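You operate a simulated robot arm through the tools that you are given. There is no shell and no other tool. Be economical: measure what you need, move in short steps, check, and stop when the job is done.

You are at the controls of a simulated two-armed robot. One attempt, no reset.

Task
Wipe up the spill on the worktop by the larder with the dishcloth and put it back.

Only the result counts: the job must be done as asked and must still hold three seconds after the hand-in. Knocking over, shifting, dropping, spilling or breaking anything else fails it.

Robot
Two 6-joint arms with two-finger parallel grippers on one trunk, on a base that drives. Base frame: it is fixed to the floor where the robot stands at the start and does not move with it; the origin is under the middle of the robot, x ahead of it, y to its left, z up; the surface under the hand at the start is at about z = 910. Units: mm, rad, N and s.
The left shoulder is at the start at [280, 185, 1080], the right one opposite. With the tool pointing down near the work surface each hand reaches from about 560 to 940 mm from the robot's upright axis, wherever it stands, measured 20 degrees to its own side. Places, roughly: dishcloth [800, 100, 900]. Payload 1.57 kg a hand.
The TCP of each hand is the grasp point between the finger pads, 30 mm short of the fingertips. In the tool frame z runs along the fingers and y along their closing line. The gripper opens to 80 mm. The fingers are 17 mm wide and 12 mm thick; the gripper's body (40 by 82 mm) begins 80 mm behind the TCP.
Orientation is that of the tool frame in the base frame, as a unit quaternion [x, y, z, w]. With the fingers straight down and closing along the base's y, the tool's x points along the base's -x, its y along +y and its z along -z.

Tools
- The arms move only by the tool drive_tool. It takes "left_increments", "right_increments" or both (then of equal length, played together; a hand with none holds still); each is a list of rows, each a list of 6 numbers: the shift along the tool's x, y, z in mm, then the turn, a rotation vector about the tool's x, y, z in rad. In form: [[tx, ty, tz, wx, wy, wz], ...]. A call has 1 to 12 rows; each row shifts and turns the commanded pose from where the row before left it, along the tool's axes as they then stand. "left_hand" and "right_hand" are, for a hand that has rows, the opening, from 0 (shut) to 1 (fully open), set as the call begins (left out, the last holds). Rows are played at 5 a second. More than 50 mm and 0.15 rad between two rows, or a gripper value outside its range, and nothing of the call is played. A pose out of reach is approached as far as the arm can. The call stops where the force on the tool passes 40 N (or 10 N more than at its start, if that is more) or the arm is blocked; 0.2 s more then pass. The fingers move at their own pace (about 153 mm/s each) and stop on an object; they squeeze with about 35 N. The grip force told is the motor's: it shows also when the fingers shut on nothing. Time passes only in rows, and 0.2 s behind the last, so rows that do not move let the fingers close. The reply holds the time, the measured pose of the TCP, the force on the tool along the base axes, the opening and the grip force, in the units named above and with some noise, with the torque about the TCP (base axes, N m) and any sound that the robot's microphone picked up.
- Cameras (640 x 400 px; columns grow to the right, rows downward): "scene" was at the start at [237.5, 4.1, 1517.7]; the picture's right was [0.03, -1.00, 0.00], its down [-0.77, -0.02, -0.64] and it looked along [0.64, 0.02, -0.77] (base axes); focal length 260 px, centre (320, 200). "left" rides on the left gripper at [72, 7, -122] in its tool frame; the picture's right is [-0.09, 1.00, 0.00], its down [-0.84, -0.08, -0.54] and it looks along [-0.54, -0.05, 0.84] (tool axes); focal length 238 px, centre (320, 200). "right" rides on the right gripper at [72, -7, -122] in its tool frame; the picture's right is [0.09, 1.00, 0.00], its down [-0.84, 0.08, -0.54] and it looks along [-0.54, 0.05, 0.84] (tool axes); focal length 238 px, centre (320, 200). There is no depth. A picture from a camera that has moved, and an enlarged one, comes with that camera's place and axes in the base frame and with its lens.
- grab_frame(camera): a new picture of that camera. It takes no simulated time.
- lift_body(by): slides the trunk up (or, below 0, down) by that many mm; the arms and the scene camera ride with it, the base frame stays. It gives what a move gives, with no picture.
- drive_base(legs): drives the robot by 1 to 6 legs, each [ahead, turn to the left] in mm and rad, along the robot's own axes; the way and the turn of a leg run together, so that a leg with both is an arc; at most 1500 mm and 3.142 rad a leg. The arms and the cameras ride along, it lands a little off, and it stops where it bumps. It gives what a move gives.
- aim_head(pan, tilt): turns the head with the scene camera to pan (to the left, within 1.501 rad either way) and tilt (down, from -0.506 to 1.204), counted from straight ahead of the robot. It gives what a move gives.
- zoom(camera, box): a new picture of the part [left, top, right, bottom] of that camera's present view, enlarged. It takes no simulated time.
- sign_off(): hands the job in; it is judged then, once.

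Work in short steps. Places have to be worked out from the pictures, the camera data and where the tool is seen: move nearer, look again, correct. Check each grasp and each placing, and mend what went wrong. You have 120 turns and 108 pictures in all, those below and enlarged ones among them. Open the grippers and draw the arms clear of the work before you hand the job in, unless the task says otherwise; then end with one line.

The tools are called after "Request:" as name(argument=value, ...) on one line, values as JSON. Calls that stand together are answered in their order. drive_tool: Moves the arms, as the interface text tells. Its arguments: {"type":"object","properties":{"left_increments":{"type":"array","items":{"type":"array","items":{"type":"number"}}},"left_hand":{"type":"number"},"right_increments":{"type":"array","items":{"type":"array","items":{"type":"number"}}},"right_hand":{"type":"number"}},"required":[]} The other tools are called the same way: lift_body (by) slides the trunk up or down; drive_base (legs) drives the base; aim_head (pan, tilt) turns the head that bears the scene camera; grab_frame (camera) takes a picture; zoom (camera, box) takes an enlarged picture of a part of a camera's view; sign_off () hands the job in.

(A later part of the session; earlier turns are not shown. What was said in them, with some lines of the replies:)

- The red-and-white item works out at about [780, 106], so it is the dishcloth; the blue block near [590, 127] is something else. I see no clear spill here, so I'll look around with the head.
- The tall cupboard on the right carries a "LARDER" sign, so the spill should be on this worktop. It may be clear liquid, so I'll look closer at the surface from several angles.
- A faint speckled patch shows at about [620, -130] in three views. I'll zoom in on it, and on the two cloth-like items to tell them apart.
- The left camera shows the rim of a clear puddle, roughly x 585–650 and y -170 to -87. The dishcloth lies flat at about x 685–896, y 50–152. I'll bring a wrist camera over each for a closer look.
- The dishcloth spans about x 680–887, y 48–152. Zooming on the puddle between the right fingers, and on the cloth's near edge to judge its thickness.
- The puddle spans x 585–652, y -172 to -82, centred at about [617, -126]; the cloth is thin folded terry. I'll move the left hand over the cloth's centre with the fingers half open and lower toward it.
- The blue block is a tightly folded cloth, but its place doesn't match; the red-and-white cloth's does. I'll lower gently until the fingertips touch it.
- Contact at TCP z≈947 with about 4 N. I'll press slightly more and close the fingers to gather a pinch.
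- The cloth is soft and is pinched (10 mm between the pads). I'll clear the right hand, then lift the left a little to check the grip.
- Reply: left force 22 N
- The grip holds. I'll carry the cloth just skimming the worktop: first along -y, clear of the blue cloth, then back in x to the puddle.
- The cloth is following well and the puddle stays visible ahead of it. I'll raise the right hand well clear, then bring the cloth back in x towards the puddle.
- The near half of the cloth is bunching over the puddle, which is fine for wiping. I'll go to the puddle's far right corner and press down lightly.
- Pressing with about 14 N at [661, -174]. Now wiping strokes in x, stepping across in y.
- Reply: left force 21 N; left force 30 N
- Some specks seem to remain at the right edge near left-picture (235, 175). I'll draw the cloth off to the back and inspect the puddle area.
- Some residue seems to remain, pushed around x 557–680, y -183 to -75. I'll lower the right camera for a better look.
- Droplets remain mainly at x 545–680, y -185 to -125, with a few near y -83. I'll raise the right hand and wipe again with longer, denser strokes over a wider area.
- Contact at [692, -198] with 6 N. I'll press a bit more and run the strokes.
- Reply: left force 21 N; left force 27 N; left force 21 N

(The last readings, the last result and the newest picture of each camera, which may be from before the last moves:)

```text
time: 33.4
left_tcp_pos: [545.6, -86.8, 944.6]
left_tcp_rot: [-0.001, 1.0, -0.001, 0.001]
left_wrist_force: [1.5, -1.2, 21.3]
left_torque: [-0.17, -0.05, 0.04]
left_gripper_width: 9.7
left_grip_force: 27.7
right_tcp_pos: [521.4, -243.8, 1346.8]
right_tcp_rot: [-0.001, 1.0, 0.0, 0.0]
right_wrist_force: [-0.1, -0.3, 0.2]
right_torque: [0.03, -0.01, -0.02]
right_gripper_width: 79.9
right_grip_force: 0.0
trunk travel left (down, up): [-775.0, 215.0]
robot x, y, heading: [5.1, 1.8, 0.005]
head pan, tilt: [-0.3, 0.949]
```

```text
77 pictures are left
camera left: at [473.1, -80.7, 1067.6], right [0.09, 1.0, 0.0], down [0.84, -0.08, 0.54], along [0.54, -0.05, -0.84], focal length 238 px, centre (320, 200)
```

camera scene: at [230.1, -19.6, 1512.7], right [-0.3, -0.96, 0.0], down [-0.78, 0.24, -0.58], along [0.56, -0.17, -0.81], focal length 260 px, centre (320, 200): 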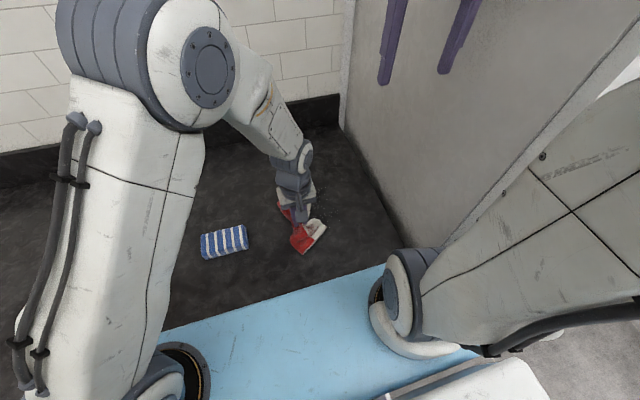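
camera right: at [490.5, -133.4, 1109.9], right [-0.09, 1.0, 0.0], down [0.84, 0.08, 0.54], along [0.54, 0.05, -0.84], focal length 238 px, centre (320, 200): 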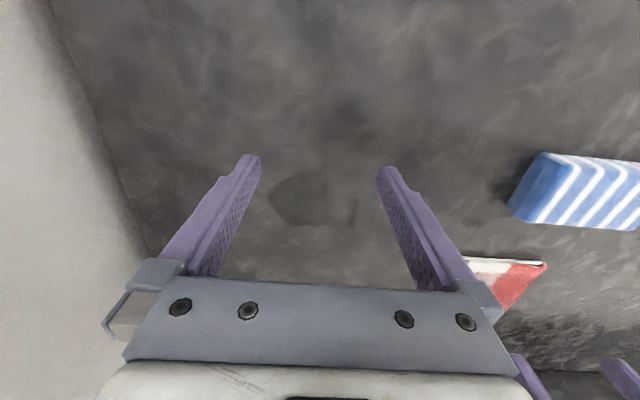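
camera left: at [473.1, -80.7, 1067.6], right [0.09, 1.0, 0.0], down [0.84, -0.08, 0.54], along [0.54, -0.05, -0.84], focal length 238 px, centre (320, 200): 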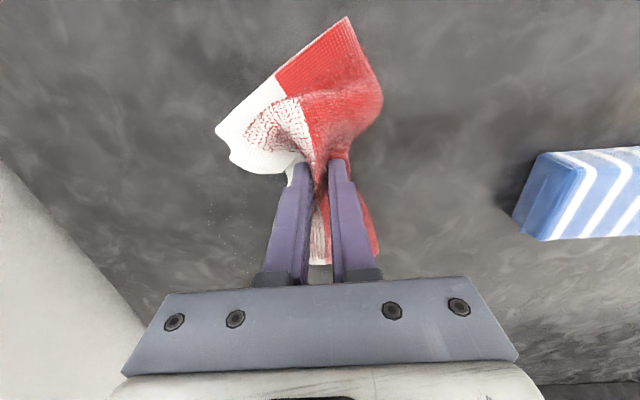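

Moving the cloth back off the area again, then checking it with the right camera.

Request:
drive_tool(left_increments=[[0, 0, -14, 0, 0, 0], [-45, 5, 0, 0, 0, 0], [-45, 5, 0, 0, 0, 0], [-45, 5, 0, 0, 0, 0], [-45, 5, 0, 0, 0, 0], [-45, 5, 0, 0, 0, 0], [-30, 0, 0, 0, 0, 0]])

Request:
drive_tool(right_increments=[[-3, 14, 44, 0, 0, 0], [-3, 14, 44, 0, 0, 0], [-3, 14, 44, 0, 0, 0], [-3, 14, 44, 0, 0, 0], [-3, 14, 44, 0, 0, 0], [-3, 14, 44, 0, 0, 0], [-3, 14, 44, 0, 0, 0]])

Request:
zoom(camera="right", box=[160, 60, 480, 260])

Request:
zoom(camera="right", box=[250, 110, 410, 210])

```text
time: 35.0
left_tcp_pos: [800.8, -61.4, 958.7]
left_tcp_rot: [0.0, 1.0, 0.0, 0.0]
left_wrist_force: [-0.2, -0.7, -0.6]
left_torque: [-0.04, 0.0, 0.02]
left_gripper_width: 9.8
left_grip_force: 28.4
right_tcp_pos: [523.3, -246.8, 1347.8]
right_tcp_rot: [-0.001, 1.0, 0.0, 0.001]
right_wrist_force: [0.3, -0.4, 0.8]
right_torque: [-0.02, 0.02, -0.01]
right_gripper_width: 79.8
right_grip_force: 0.0
trunk travel left (down, up): [-775.0, 215.0]
robot x, y, heading: [-1.9, -3.8, -0.002]
head pan, tilt: [-0.3, 0.949]
```

```text
time: 36.6
left_tcp_pos: [800.4, -61.3, 958.8]
left_tcp_rot: [0.0, 1.0, 0.0, 0.0]
left_wrist_force: [0.0, -0.5, 0.4]
left_torque: [-0.05, -0.01, 0.02]
left_gripper_width: 9.9
left_grip_force: 28.0
right_tcp_pos: [543.8, -148.9, 1038.0]
right_tcp_rot: [-0.001, 1.0, 0.001, -0.001]
right_wrist_force: [0.1, 0.0, 0.8]
right_torque: [-0.02, -0.01, 0.03]
right_gripper_width: 80.1
right_grip_force: 0.1
trunk travel left (down, up): [-775.0, 215.0]
robot x, y, heading: [-1.5, 2.1, 0.0]
head pan, tilt: [-0.3, 0.949]
```

```text
2.00 times, centred on (320, 160) of right
camera zoom: at [472.0, -154.7, 1161.4], right [-0.09, 1.0, 0.0], down [0.84, 0.08, 0.54], along [0.54, 0.05, -0.84], focal length 477 px, centre (320, 280)
```

zoom: 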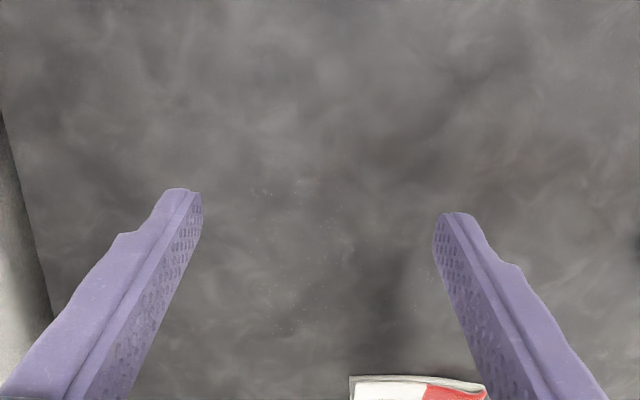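

```text
4.00 times, centred on (330, 160) of right
camera zoom: at [472.0, -154.7, 1161.4], right [-0.09, 1.0, 0.0], down [0.84, 0.08, 0.54], along [0.54, 0.05, -0.84], focal length 953 px, centre (280, 360)
```

zoom: 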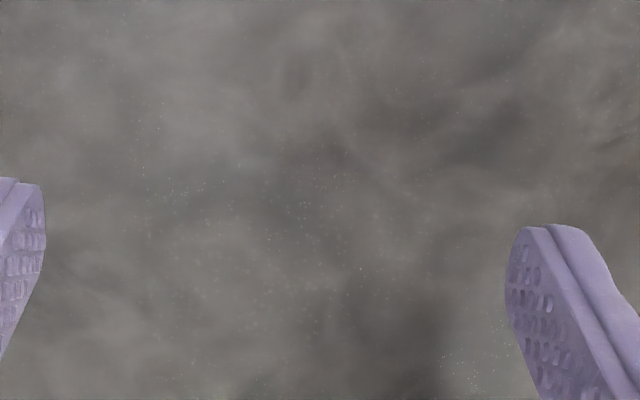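

Nearly gone; only faint droplets remain. Second pass with strokes in the y direction.

Request:
drive_tool(right_increments=[[3, -14, -44, 0, 0, 0], [3, -14, -44, 0, 0, 0], [3, -14, -44, 0, 0, 0], [3, -14, -44, 0, 0, 0], [3, -14, -44, 0, 0, 0], [3, -14, -44, 0, 0, 0], [3, -14, -44, 0, 0, 0]])

Request:
drive_tool(left_increments=[[27, -33, 0, 0, 0, 0], [27, -33, 0, 0, 0, 0], [27, -33, 4, 0, 0, 0], [27, -33, 4, 0, 0, 0], [0, 0, 4, 0, 0, 0], [0, 0, 2.5, 0, 0, 0]])

Request:
drive_tool(left_increments=[[0, 44, 0, 0, 0, 0], [0, 44, 0, 0, 0, 0], [0, 44, 0, 0, 0, 0], [14, 0, 0, 0, 0, 0], [0, -44, 0, 0, 0, 0], [0, -44, 0, 0, 0, 0], [0, -44, 0, 0, 0, 0], [14, 0, 0, 0, 0, 0], [0, 44, 0, 0, 0, 0], [0, 44, 0, 0, 0, 0], [0, 44, 0, 0, 0, 0], [14, 0, 0, 0, 0, 0]])

Request:
drive_tool(left_increments=[[0, -44, 0, 0, 0, 0], [0, -44, 0, 0, 0, 0], [0, -44, 0, 0, 0, 0], [14, 0, 0, 0, 0, 0], [0, 44, 0, 0, 0, 0], [0, 44, 0, 0, 0, 0], [0, 44, 0, 0, 0, 0], [14, 0, 0, 0, 0, 0], [0, -44, 0, 0, 0, 0], [0, -44, 0, 0, 0, 0], [0, -44, 0, 0, 0, 0], [14, 0, 0, 0, 0, 0]])

```text
time: 38.2
left_tcp_pos: [801.1, -60.8, 957.4]
left_tcp_rot: [0.001, 1.0, 0.0, 0.0]
left_wrist_force: [-0.1, -0.1, 0.5]
left_torque: [-0.05, -0.05, 0.04]
left_gripper_width: 9.9
left_grip_force: 28.6
right_tcp_pos: [521.6, -243.7, 1348.7]
right_tcp_rot: [-0.001, 1.0, 0.0, -0.001]
right_wrist_force: [0.7, -0.3, 0.0]
right_torque: [0.02, -0.02, -0.01]
right_gripper_width: 79.9
right_grip_force: 0.0
trunk travel left (down, up): [-775.0, 215.0]
robot x, y, heading: [1.5, 0.3, 0.006]
head pan, tilt: [-0.3, 0.949]
```

```text
time: 39.6
left_tcp_pos: [692.4, -194.7, 945.3]
left_tcp_rot: [-0.001, 1.0, -0.001, 0.0]
left_wrist_force: [-2.3, 3.0, 13.7]
left_torque: [-0.01, 0.1, 0.03]
left_gripper_width: 9.7
left_grip_force: 27.7
right_tcp_pos: [523.5, -244.6, 1348.1]
right_tcp_rot: [-0.001, 1.0, 0.0, 0.0]
right_wrist_force: [-0.5, -0.4, -0.8]
right_torque: [0.02, 0.03, 0.0]
right_gripper_width: 79.9
right_grip_force: 0.0
trunk travel left (down, up): [-775.0, 215.0]
robot x, y, heading: [-1.4, -2.6, 0.001]
head pan, tilt: [-0.3, 0.949]
```

```text
time: 42.2
left_tcp_pos: [653.4, -61.5, 945.2]
left_tcp_rot: [0.0, 1.0, -0.001, 0.003]
left_wrist_force: [8.4, -0.3, 32.2]
left_torque: [-0.11, -0.23, 0.07]
left_gripper_width: 10.2
left_grip_force: 28.0
right_tcp_pos: [521.7, -245.6, 1346.3]
right_tcp_rot: [-0.001, 1.0, 0.0, 0.0]
right_wrist_force: [0.8, -0.4, 1.2]
right_torque: [0.03, 0.02, 0.03]
right_gripper_width: 80.0
right_grip_force: 0.0
trunk travel left (down, up): [-775.0, 215.0]
robot x, y, heading: [0.7, 2.6, 0.002]
head pan, tilt: [-0.3, 0.949]
```

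```text
time: 44.8
left_tcp_pos: [609.7, -195.0, 945.1]
left_tcp_rot: [0.0, 1.0, -0.002, 0.003]
left_wrist_force: [7.0, -0.7, 28.8]
left_torque: [-0.11, -0.2, 0.04]
left_gripper_width: 10.0
left_grip_force: 28.3
right_tcp_pos: [522.8, -244.8, 1346.7]
right_tcp_rot: [-0.001, 1.0, 0.0, 0.0]
right_wrist_force: [-0.1, 0.4, -1.7]
right_torque: [-0.03, 0.01, -0.02]
right_gripper_width: 80.0
right_grip_force: 0.0
trunk travel left (down, up): [-775.0, 215.0]
robot x, y, heading: [-0.9, 0.2, 0.001]
head pan, tilt: [-0.3, 0.949]
```

Forces stay near 30 N; I'll ease off 0.5 mm and complete the strokes, then look.

Request:
drive_tool(left_increments=[[0, 44, -0.5, 0, 0, 0], [0, 44, 0, 0, 0, 0], [0, 44, 0, 0, 0, 0], [14, 0, 0, 0, 0, 0], [0, -44, 0, 0, 0, 0], [0, -44, 0, 0, 0, 0], [0, -44, 0, 0, 0, 0], [14, 0, 0, 0, 0, 0], [0, 44, 0, 0, 0, 0], [0, 44, 0, 0, 0, 0], [0, 44, 0, 0, 0, 0], [14, 0, 0, 0, 0, 0]])

Request:
drive_tool(left_increments=[[0, -44, 0, 0, 0, 0], [0, -44, 0, 0, 0, 0], [0, -44, 0, 0, 0, 0], [14, 0, 0, 0, 0, 0], [0, 44, 0, 0, 0, 0], [0, 44, 0, 0, 0, 0], [0, 44, 0, 0, 0, 0]])

Request:
drive_tool(left_increments=[[0, 0, -14, 0, 0, 0], [-45, 2, 0, 0, 0, 0], [-45, 0, 0, 0, 0, 0], [-45, 0, 0, 0, 0, 0], [-45, 0, 0, 0, 0, 0], [-45, 0, 0, 0, 0, 0], [-30, 0, 0, 0, 0, 0]])

Request:
drive_tool(right_increments=[[-3, 14, 44, 0, 0, 0], [-3, 14, 44, 0, 0, 0], [-3, 14, 44, 0, 0, 0], [-3, 14, 44, 0, 0, 0], [-3, 14, 44, 0, 0, 0], [-3, 14, 44, 0, 0, 0], [-3, 14, 44, 0, 0, 0]])

Request:
zoom(camera="right", box=[160, 60, 480, 260])

Request:
zoom(camera="right", box=[250, 110, 410, 210])

```text
time: 47.4
left_tcp_pos: [568.1, -61.5, 946.2]
left_tcp_rot: [0.001, 1.0, -0.001, 0.002]
left_wrist_force: [6.0, -0.7, 27.8]
left_torque: [-0.15, -0.15, 0.05]
left_gripper_width: 10.1
left_grip_force: 28.4
right_tcp_pos: [523.6, -244.7, 1346.7]
right_tcp_rot: [0.0, 1.0, 0.0, 0.0]
right_wrist_force: [-0.3, -0.1, -0.2]
right_torque: [0.01, 0.01, -0.01]
right_gripper_width: 80.2
right_grip_force: 0.0
trunk travel left (down, up): [-775.0, 215.0]
robot x, y, heading: [0.4, -1.0, -0.001]
head pan, tilt: [-0.3, 0.949]
```

```text
time: 49.0
left_tcp_pos: [554.5, -63.9, 944.9]
left_tcp_rot: [0.0, 1.0, -0.002, 0.004]
left_wrist_force: [3.1, -9.4, 37.7]
left_torque: [-0.39, -0.03, 0.03]
left_gripper_width: 9.7
left_grip_force: 28.4
right_tcp_pos: [521.1, -244.9, 1347.3]
right_tcp_rot: [0.001, 1.0, 0.0, 0.0]
right_wrist_force: [-0.2, 0.0, -0.8]
right_torque: [0.04, 0.01, 0.0]
right_gripper_width: 79.9
right_grip_force: 0.0
trunk travel left (down, up): [-775.0, 215.0]
robot x, y, heading: [-0.2, -0.2, -0.001]
head pan, tilt: [-0.3, 0.949]
```

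```text
time: 50.6
left_tcp_pos: [808.1, -58.2, 958.9]
left_tcp_rot: [0.0, 1.0, 0.0, -0.001]
left_wrist_force: [-0.1, 0.1, 0.0]
left_torque: [-0.07, 0.03, 0.05]
left_gripper_width: 10.1
left_grip_force: 28.2
right_tcp_pos: [522.5, -244.9, 1347.2]
right_tcp_rot: [-0.002, 1.0, 0.0, 0.0]
right_wrist_force: [-0.3, 0.2, -0.8]
right_torque: [0.01, -0.02, -0.01]
right_gripper_width: 79.8
right_grip_force: 0.1
trunk travel left (down, up): [-775.0, 215.0]
robot x, y, heading: [0.4, 3.4, 0.004]
head pan, tilt: [-0.3, 0.949]
```

```text
time: 52.2
left_tcp_pos: [808.7, -59.1, 959.3]
left_tcp_rot: [0.001, 1.0, 0.0, -0.001]
left_wrist_force: [0.6, -0.7, -0.4]
left_torque: [-0.07, 0.0, 0.03]
left_gripper_width: 9.8
left_grip_force: 28.3
right_tcp_pos: [542.3, -145.7, 1039.4]
right_tcp_rot: [-0.001, 1.0, 0.001, 0.0]
right_wrist_force: [-0.2, 0.4, -0.1]
right_torque: [0.0, -0.01, -0.01]
right_gripper_width: 79.8
right_grip_force: 0.0
trunk travel left (down, up): [-775.0, 215.0]
robot x, y, heading: [1.7, 1.5, -0.004]
head pan, tilt: [-0.3, 0.949]
```

```text
2.00 times, centred on (320, 160) of right
camera zoom: at [471.5, -153.4, 1161.3], right [-0.09, 1.0, 0.0], down [0.84, 0.08, 0.54], along [0.54, 0.05, -0.84], focal length 477 px, centre (320, 280)
```

zoom: 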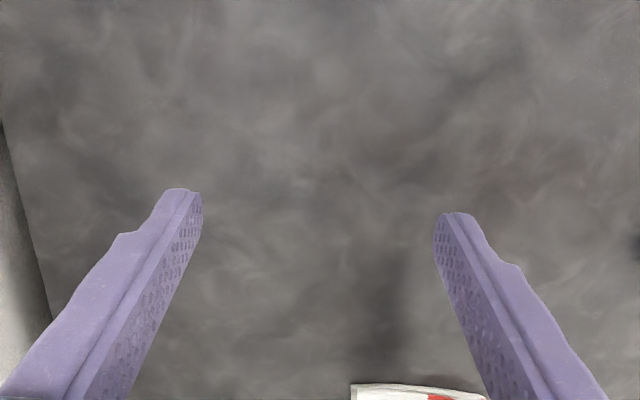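

```text
4.00 times, centred on (330, 160) of right
camera zoom: at [471.5, -153.4, 1161.3], right [-0.09, 1.0, 0.0], down [0.84, 0.08, 0.54], along [0.54, 0.05, -0.84], focal length 953 px, centre (280, 360)
```

zoom: 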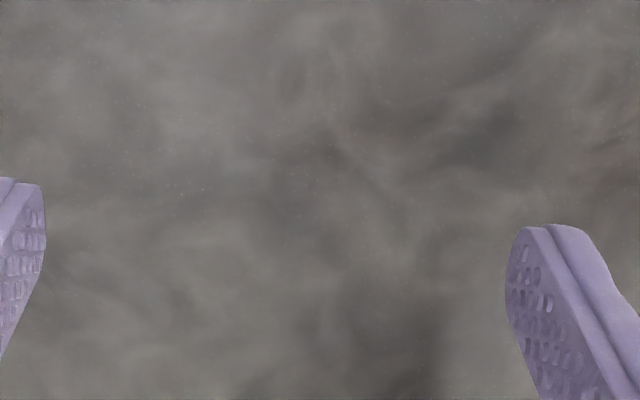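

The worktop now looks clean. I'll raise the right hand, check the wider area, and carry the cloth back above its old place.

Request:
drive_tool(right_increments=[[3, -14, -44, 0, 0, 0], [3, -14, -44, 0, 0, 0], [3, -14, -44, 0, 0, 0], [3, -14, -44, 0, 0, 0], [3, -14, -44, 0, 0, 0], [3, -14, -44, 0, 0, 0], [3, -14, -44, 0, 0, 0]])

Request:
drive_tool(left_increments=[[4, 40, 0, 0, 0, 0], [6, 40, 0, 0, 0, 0], [6, 40, 0, 0, 0, 0], [6, 39, 0, 0, 0, 0]])

Request:
grab_frame(camera="left")

Request:
zoom(camera="scene", box=[160, 120, 420, 282])

Request:
zoom(camera="right", box=[280, 20, 600, 220])

```text
time: 53.8
left_tcp_pos: [808.3, -59.6, 959.1]
left_tcp_rot: [-0.001, 1.0, 0.0, 0.0]
left_wrist_force: [-0.5, -0.2, -1.3]
left_torque: [-0.05, -0.04, 0.03]
left_gripper_width: 9.9
left_grip_force: 28.3
right_tcp_pos: [522.2, -245.3, 1349.3]
right_tcp_rot: [0.0, 1.0, 0.0, 0.0]
right_wrist_force: [0.6, -0.7, 0.8]
right_torque: [0.01, 0.0, -0.01]
right_gripper_width: 80.2
right_grip_force: 0.1
trunk travel left (down, up): [-775.0, 215.0]
robot x, y, heading: [-1.7, -2.8, 0.0]
head pan, tilt: [-0.3, 0.949]
```

```text
time: 54.8
left_tcp_pos: [784.5, 99.5, 959.0]
left_tcp_rot: [0.0, 1.0, 0.001, 0.0]
left_wrist_force: [-1.2, -0.5, 0.7]
left_torque: [-0.05, -0.02, 0.02]
left_gripper_width: 9.9
left_grip_force: 27.8
right_tcp_pos: [522.0, -245.8, 1349.0]
right_tcp_rot: [-0.002, 1.0, 0.0, 0.0]
right_wrist_force: [-0.2, 0.2, 0.4]
right_torque: [0.01, 0.01, 0.02]
right_gripper_width: 79.7
right_grip_force: 0.1
trunk travel left (down, up): [-775.0, 215.0]
robot x, y, heading: [0.7, -2.2, -0.001]
head pan, tilt: [-0.3, 0.949]
```

```text
72 pictures are left
camera left: at [711.7, 105.9, 1080.6], right [0.09, 1.0, 0.0], down [0.84, -0.08, 0.54], along [0.54, -0.05, -0.84], focal length 238 px, centre (320, 200)
```

left: 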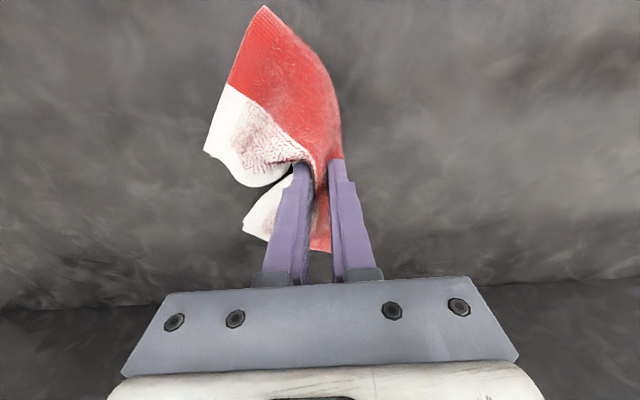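

```text
2.46 times, centred on (290, 201) of scene
camera zoom: at [230.4, -19.9, 1512.4], right [-0.3, -0.96, 0.0], down [-0.78, 0.24, -0.58], along [0.56, -0.17, -0.81], focal length 641 px, centre (394, 198)
```

zoom: 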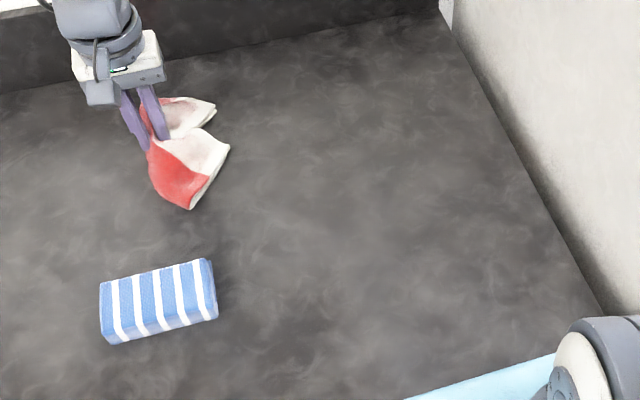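

```text
2.00 times, centred on (440, 120) of right
camera zoom: at [451.0, -252.6, 1470.9], right [-0.09, 1.0, 0.0], down [0.84, 0.08, 0.54], along [0.54, 0.05, -0.84], focal length 477 px, centre (80, 360)
```

zoom: 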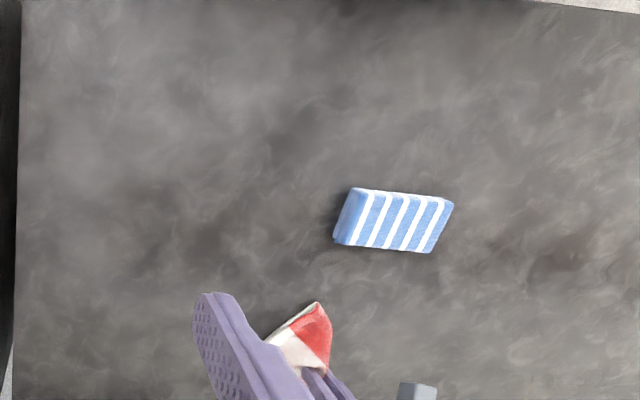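

The whole worktop looks clean. The cloth ends trail toward -y, so I'll overshoot +y by 40 and return to straighten it, then lower it at its original spot.

Request:
drive_tool(left_increments=[[0, 22, 4, 0, 0, 0], [0, 22, 0, 0, 0, 0], [0, -20, 0, 0, 0, 0], [0, -24, 0, 0, 0, 0]])

Request:
grab_frame(camera="left")

```text
time: 55.8
left_tcp_pos: [785.6, 99.8, 953.3]
left_tcp_rot: [0.0, 1.0, 0.0, 0.0]
left_wrist_force: [-1.3, 1.1, 0.6]
left_torque: [-0.03, 0.02, 0.03]
left_gripper_width: 10.1
left_grip_force: 28.0
right_tcp_pos: [522.9, -245.7, 1347.5]
right_tcp_rot: [0.0, 1.0, 0.0, -0.001]
right_wrist_force: [-0.1, 1.1, 0.0]
right_torque: [-0.04, 0.03, -0.02]
right_gripper_width: 80.0
right_grip_force: 0.1
trunk travel left (down, up): [-775.0, 215.0]
robot x, y, heading: [0.5, 2.3, 0.006]
head pan, tilt: [-0.3, 0.949]
```

```text
69 pictures are left
camera left: at [713.4, 105.3, 1076.9], right [0.09, 1.0, 0.0], down [0.84, -0.08, 0.54], along [0.54, -0.05, -0.84], focal length 238 px, centre (320, 200)
```

left: 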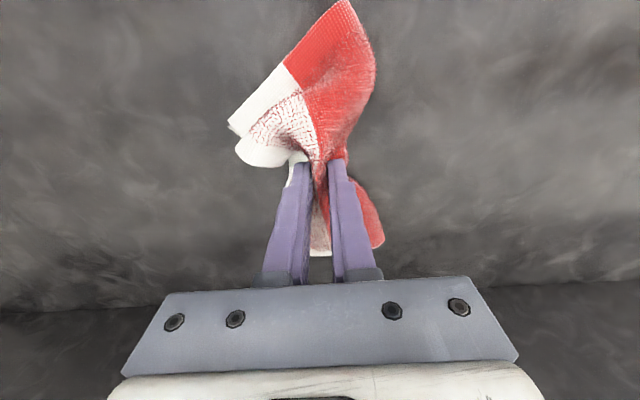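

Straighter now. Lowering to the worktop, then opening the fingers slowly and lifting away.

Request:
drive_tool(left_increments=[[0, 0, 4, 0, 0, 0], [0, 0, 2, 0, 0, 0]])

Request:
drive_tool(left_increments=[[0, 0, 0, 0, 0, 0], [0, 0, 0, 0, 0, 0], [0, 0, 0, 0, 0, 0]], left_hand=0.7)

Request:
drive_tool(left_increments=[[0, 0, -10, 0, 0, 0], [0, 0, -20, 0, 0, 0], [10, 0, -40, 0, 0, 0]])

Request:
grab_frame(camera="left")

```text
time: 56.4
left_tcp_pos: [786.6, 98.5, 947.3]
left_tcp_rot: [0.0, 1.0, 0.0, 0.0]
left_wrist_force: [-0.3, 0.1, 0.4]
left_torque: [-0.1, 0.01, 0.02]
left_gripper_width: 9.7
left_grip_force: 27.6
right_tcp_pos: [521.5, -245.2, 1348.4]
right_tcp_rot: [-0.001, 1.0, 0.0, 0.0]
right_wrist_force: [-0.4, 0.6, 0.2]
right_torque: [0.0, 0.0, -0.01]
right_gripper_width: 79.9
right_grip_force: 0.0
trunk travel left (down, up): [-775.0, 215.0]
robot x, y, heading: [2.8, -0.3, 0.0]
head pan, tilt: [-0.3, 0.949]
```

```text
time: 57.2
left_tcp_pos: [786.6, 100.6, 948.7]
left_tcp_rot: [0.0, 1.0, -0.001, 0.0]
left_wrist_force: [0.1, 0.6, 1.2]
left_torque: [-0.05, -0.01, 0.02]
left_gripper_width: 56.0
left_grip_force: 0.1
right_tcp_pos: [522.6, -246.2, 1348.0]
right_tcp_rot: [-0.001, 1.0, 0.0, 0.0]
right_wrist_force: [-1.1, 0.2, 0.1]
right_torque: [0.0, 0.0, -0.01]
right_gripper_width: 79.9
right_grip_force: 0.0
trunk travel left (down, up): [-775.0, 215.0]
robot x, y, heading: [-1.6, 0.8, 0.001]
head pan, tilt: [-0.3, 0.949]
```

```text
time: 58.0
left_tcp_pos: [774.8, 100.0, 1017.3]
left_tcp_rot: [0.001, 1.0, -0.001, 0.0]
left_wrist_force: [0.3, 0.3, 0.1]
left_torque: [0.0, 0.03, 0.0]
left_gripper_width: 56.0
left_grip_force: 0.1
right_tcp_pos: [522.3, -244.9, 1347.5]
right_tcp_rot: [-0.001, 1.0, 0.0, 0.0]
right_wrist_force: [0.3, -0.6, -0.6]
right_torque: [-0.01, 0.02, -0.02]
right_gripper_width: 79.8
right_grip_force: 0.1
trunk travel left (down, up): [-775.0, 215.0]
robot x, y, heading: [0.5, -0.8, 0.001]
head pan, tilt: [-0.3, 0.949]
```

```text
68 pictures are left
camera left: at [703.3, 105.5, 1139.6], right [0.09, 1.0, 0.0], down [0.84, -0.08, 0.54], along [0.54, -0.05, -0.84], focal length 238 px, centre (320, 200)
```

left: 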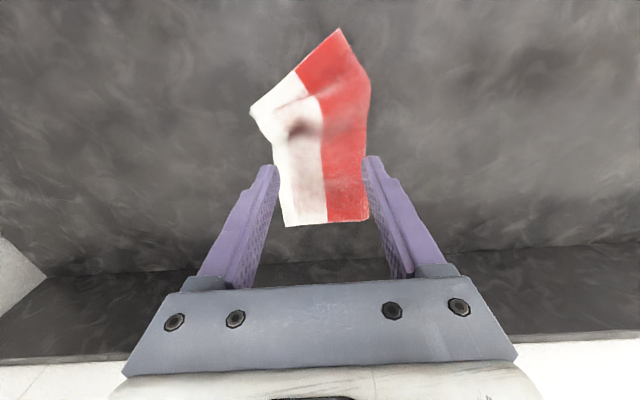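

The cloth lies open at its original place (about x 693–886, y 40–147), slightly skewed at the near corner. I'll draw the left arm back and up and take final looks.

Request:
drive_tool(left_increments=[[0, 0, -40, 0, 0, 0], [40, 18, -10, 0, 0, 0], [40, 20, -10, 0, 0, 0], [40, 20, -10, 0, 0, 0], [40, 20, 0, 0, 0, 0], [40, 20, 0, 0, 0, 0], [40, 20, 0, 0, 0, 0]], left_hand=1.0)

Request:
aim_head(pan=0.0, tilt=0.9)

Request:
zoom(camera="scene", box=[190, 120, 510, 320])

Request:
zoom(camera="left", box=[0, 50, 320, 250])

```text
time: 59.6
left_tcp_pos: [536.5, 217.0, 1088.2]
left_tcp_rot: [0.0, 1.0, 0.0, 0.0]
left_wrist_force: [0.0, -1.4, 0.0]
left_torque: [0.03, -0.04, 0.05]
left_gripper_width: 79.7
left_grip_force: 0.1
right_tcp_pos: [522.3, -245.3, 1349.2]
right_tcp_rot: [-0.001, 1.0, 0.0, 0.0]
right_wrist_force: [-0.5, 0.2, 0.2]
right_torque: [-0.02, 0.02, 0.0]
right_gripper_width: 79.9
right_grip_force: 0.0
trunk travel left (down, up): [-775.0, 215.0]
robot x, y, heading: [0.1, 0.3, -0.003]
head pan, tilt: [-0.3, 0.949]
```

```text
time: 60.4
left_tcp_pos: [536.8, 217.7, 1088.4]
left_tcp_rot: [0.0, 1.0, 0.0, 0.0]
left_wrist_force: [-0.5, -0.3, 0.0]
left_torque: [-0.02, -0.02, 0.03]
left_gripper_width: 80.0
left_grip_force: 0.0
right_tcp_pos: [522.0, -244.5, 1348.7]
right_tcp_rot: [0.0, 1.0, -0.001, 0.001]
right_wrist_force: [0.4, 0.2, 0.2]
right_torque: [0.02, -0.01, 0.01]
right_gripper_width: 80.2
right_grip_force: 0.1
trunk travel left (down, up): [-775.0, 215.0]
robot x, y, heading: [0.5, 1.3, -0.001]
head pan, tilt: [0.0, 0.901]
```

```text
2.00 times, centred on (350, 220) of scene
camera zoom: at [236.3, 1.7, 1516.1], right [0.0, -1.0, 0.0], down [-0.78, 0.0, -0.62], along [0.62, 0.0, -0.78], focal length 521 px, centre (260, 160)
```

zoom: 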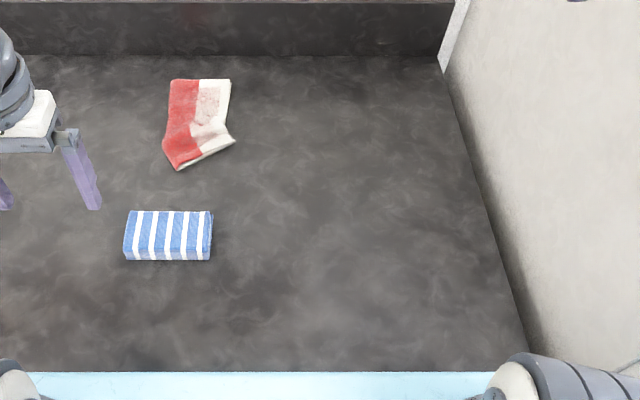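

```text
2.00 times, centred on (160, 150) of left
camera zoom: at [464.3, 223.1, 1210.4], right [0.09, 1.0, 0.0], down [0.84, -0.08, 0.54], along [0.54, -0.05, -0.84], focal length 477 px, centre (640, 300)
```

zoom: 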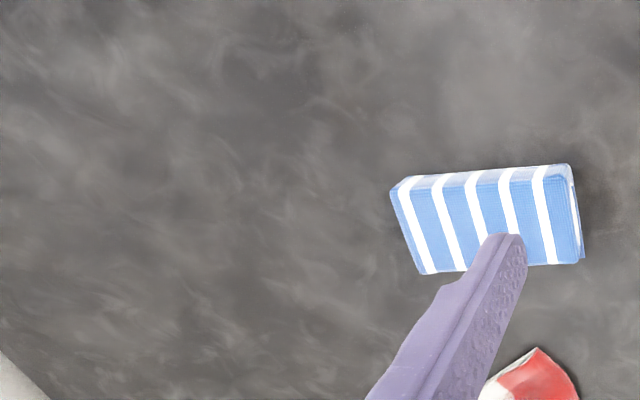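

The puddle is gone, the blue cloth hasn't moved, the dishcloth is back in its place, and both hands are open and clear. Handing in.

Request:
sign_off()

```text
The job is handed in.
```

I wiped up the spill by the larder and put the dishcloth back in its original place, slightly creased; the worktop looked clean in the last pictures and nothing else was moved.
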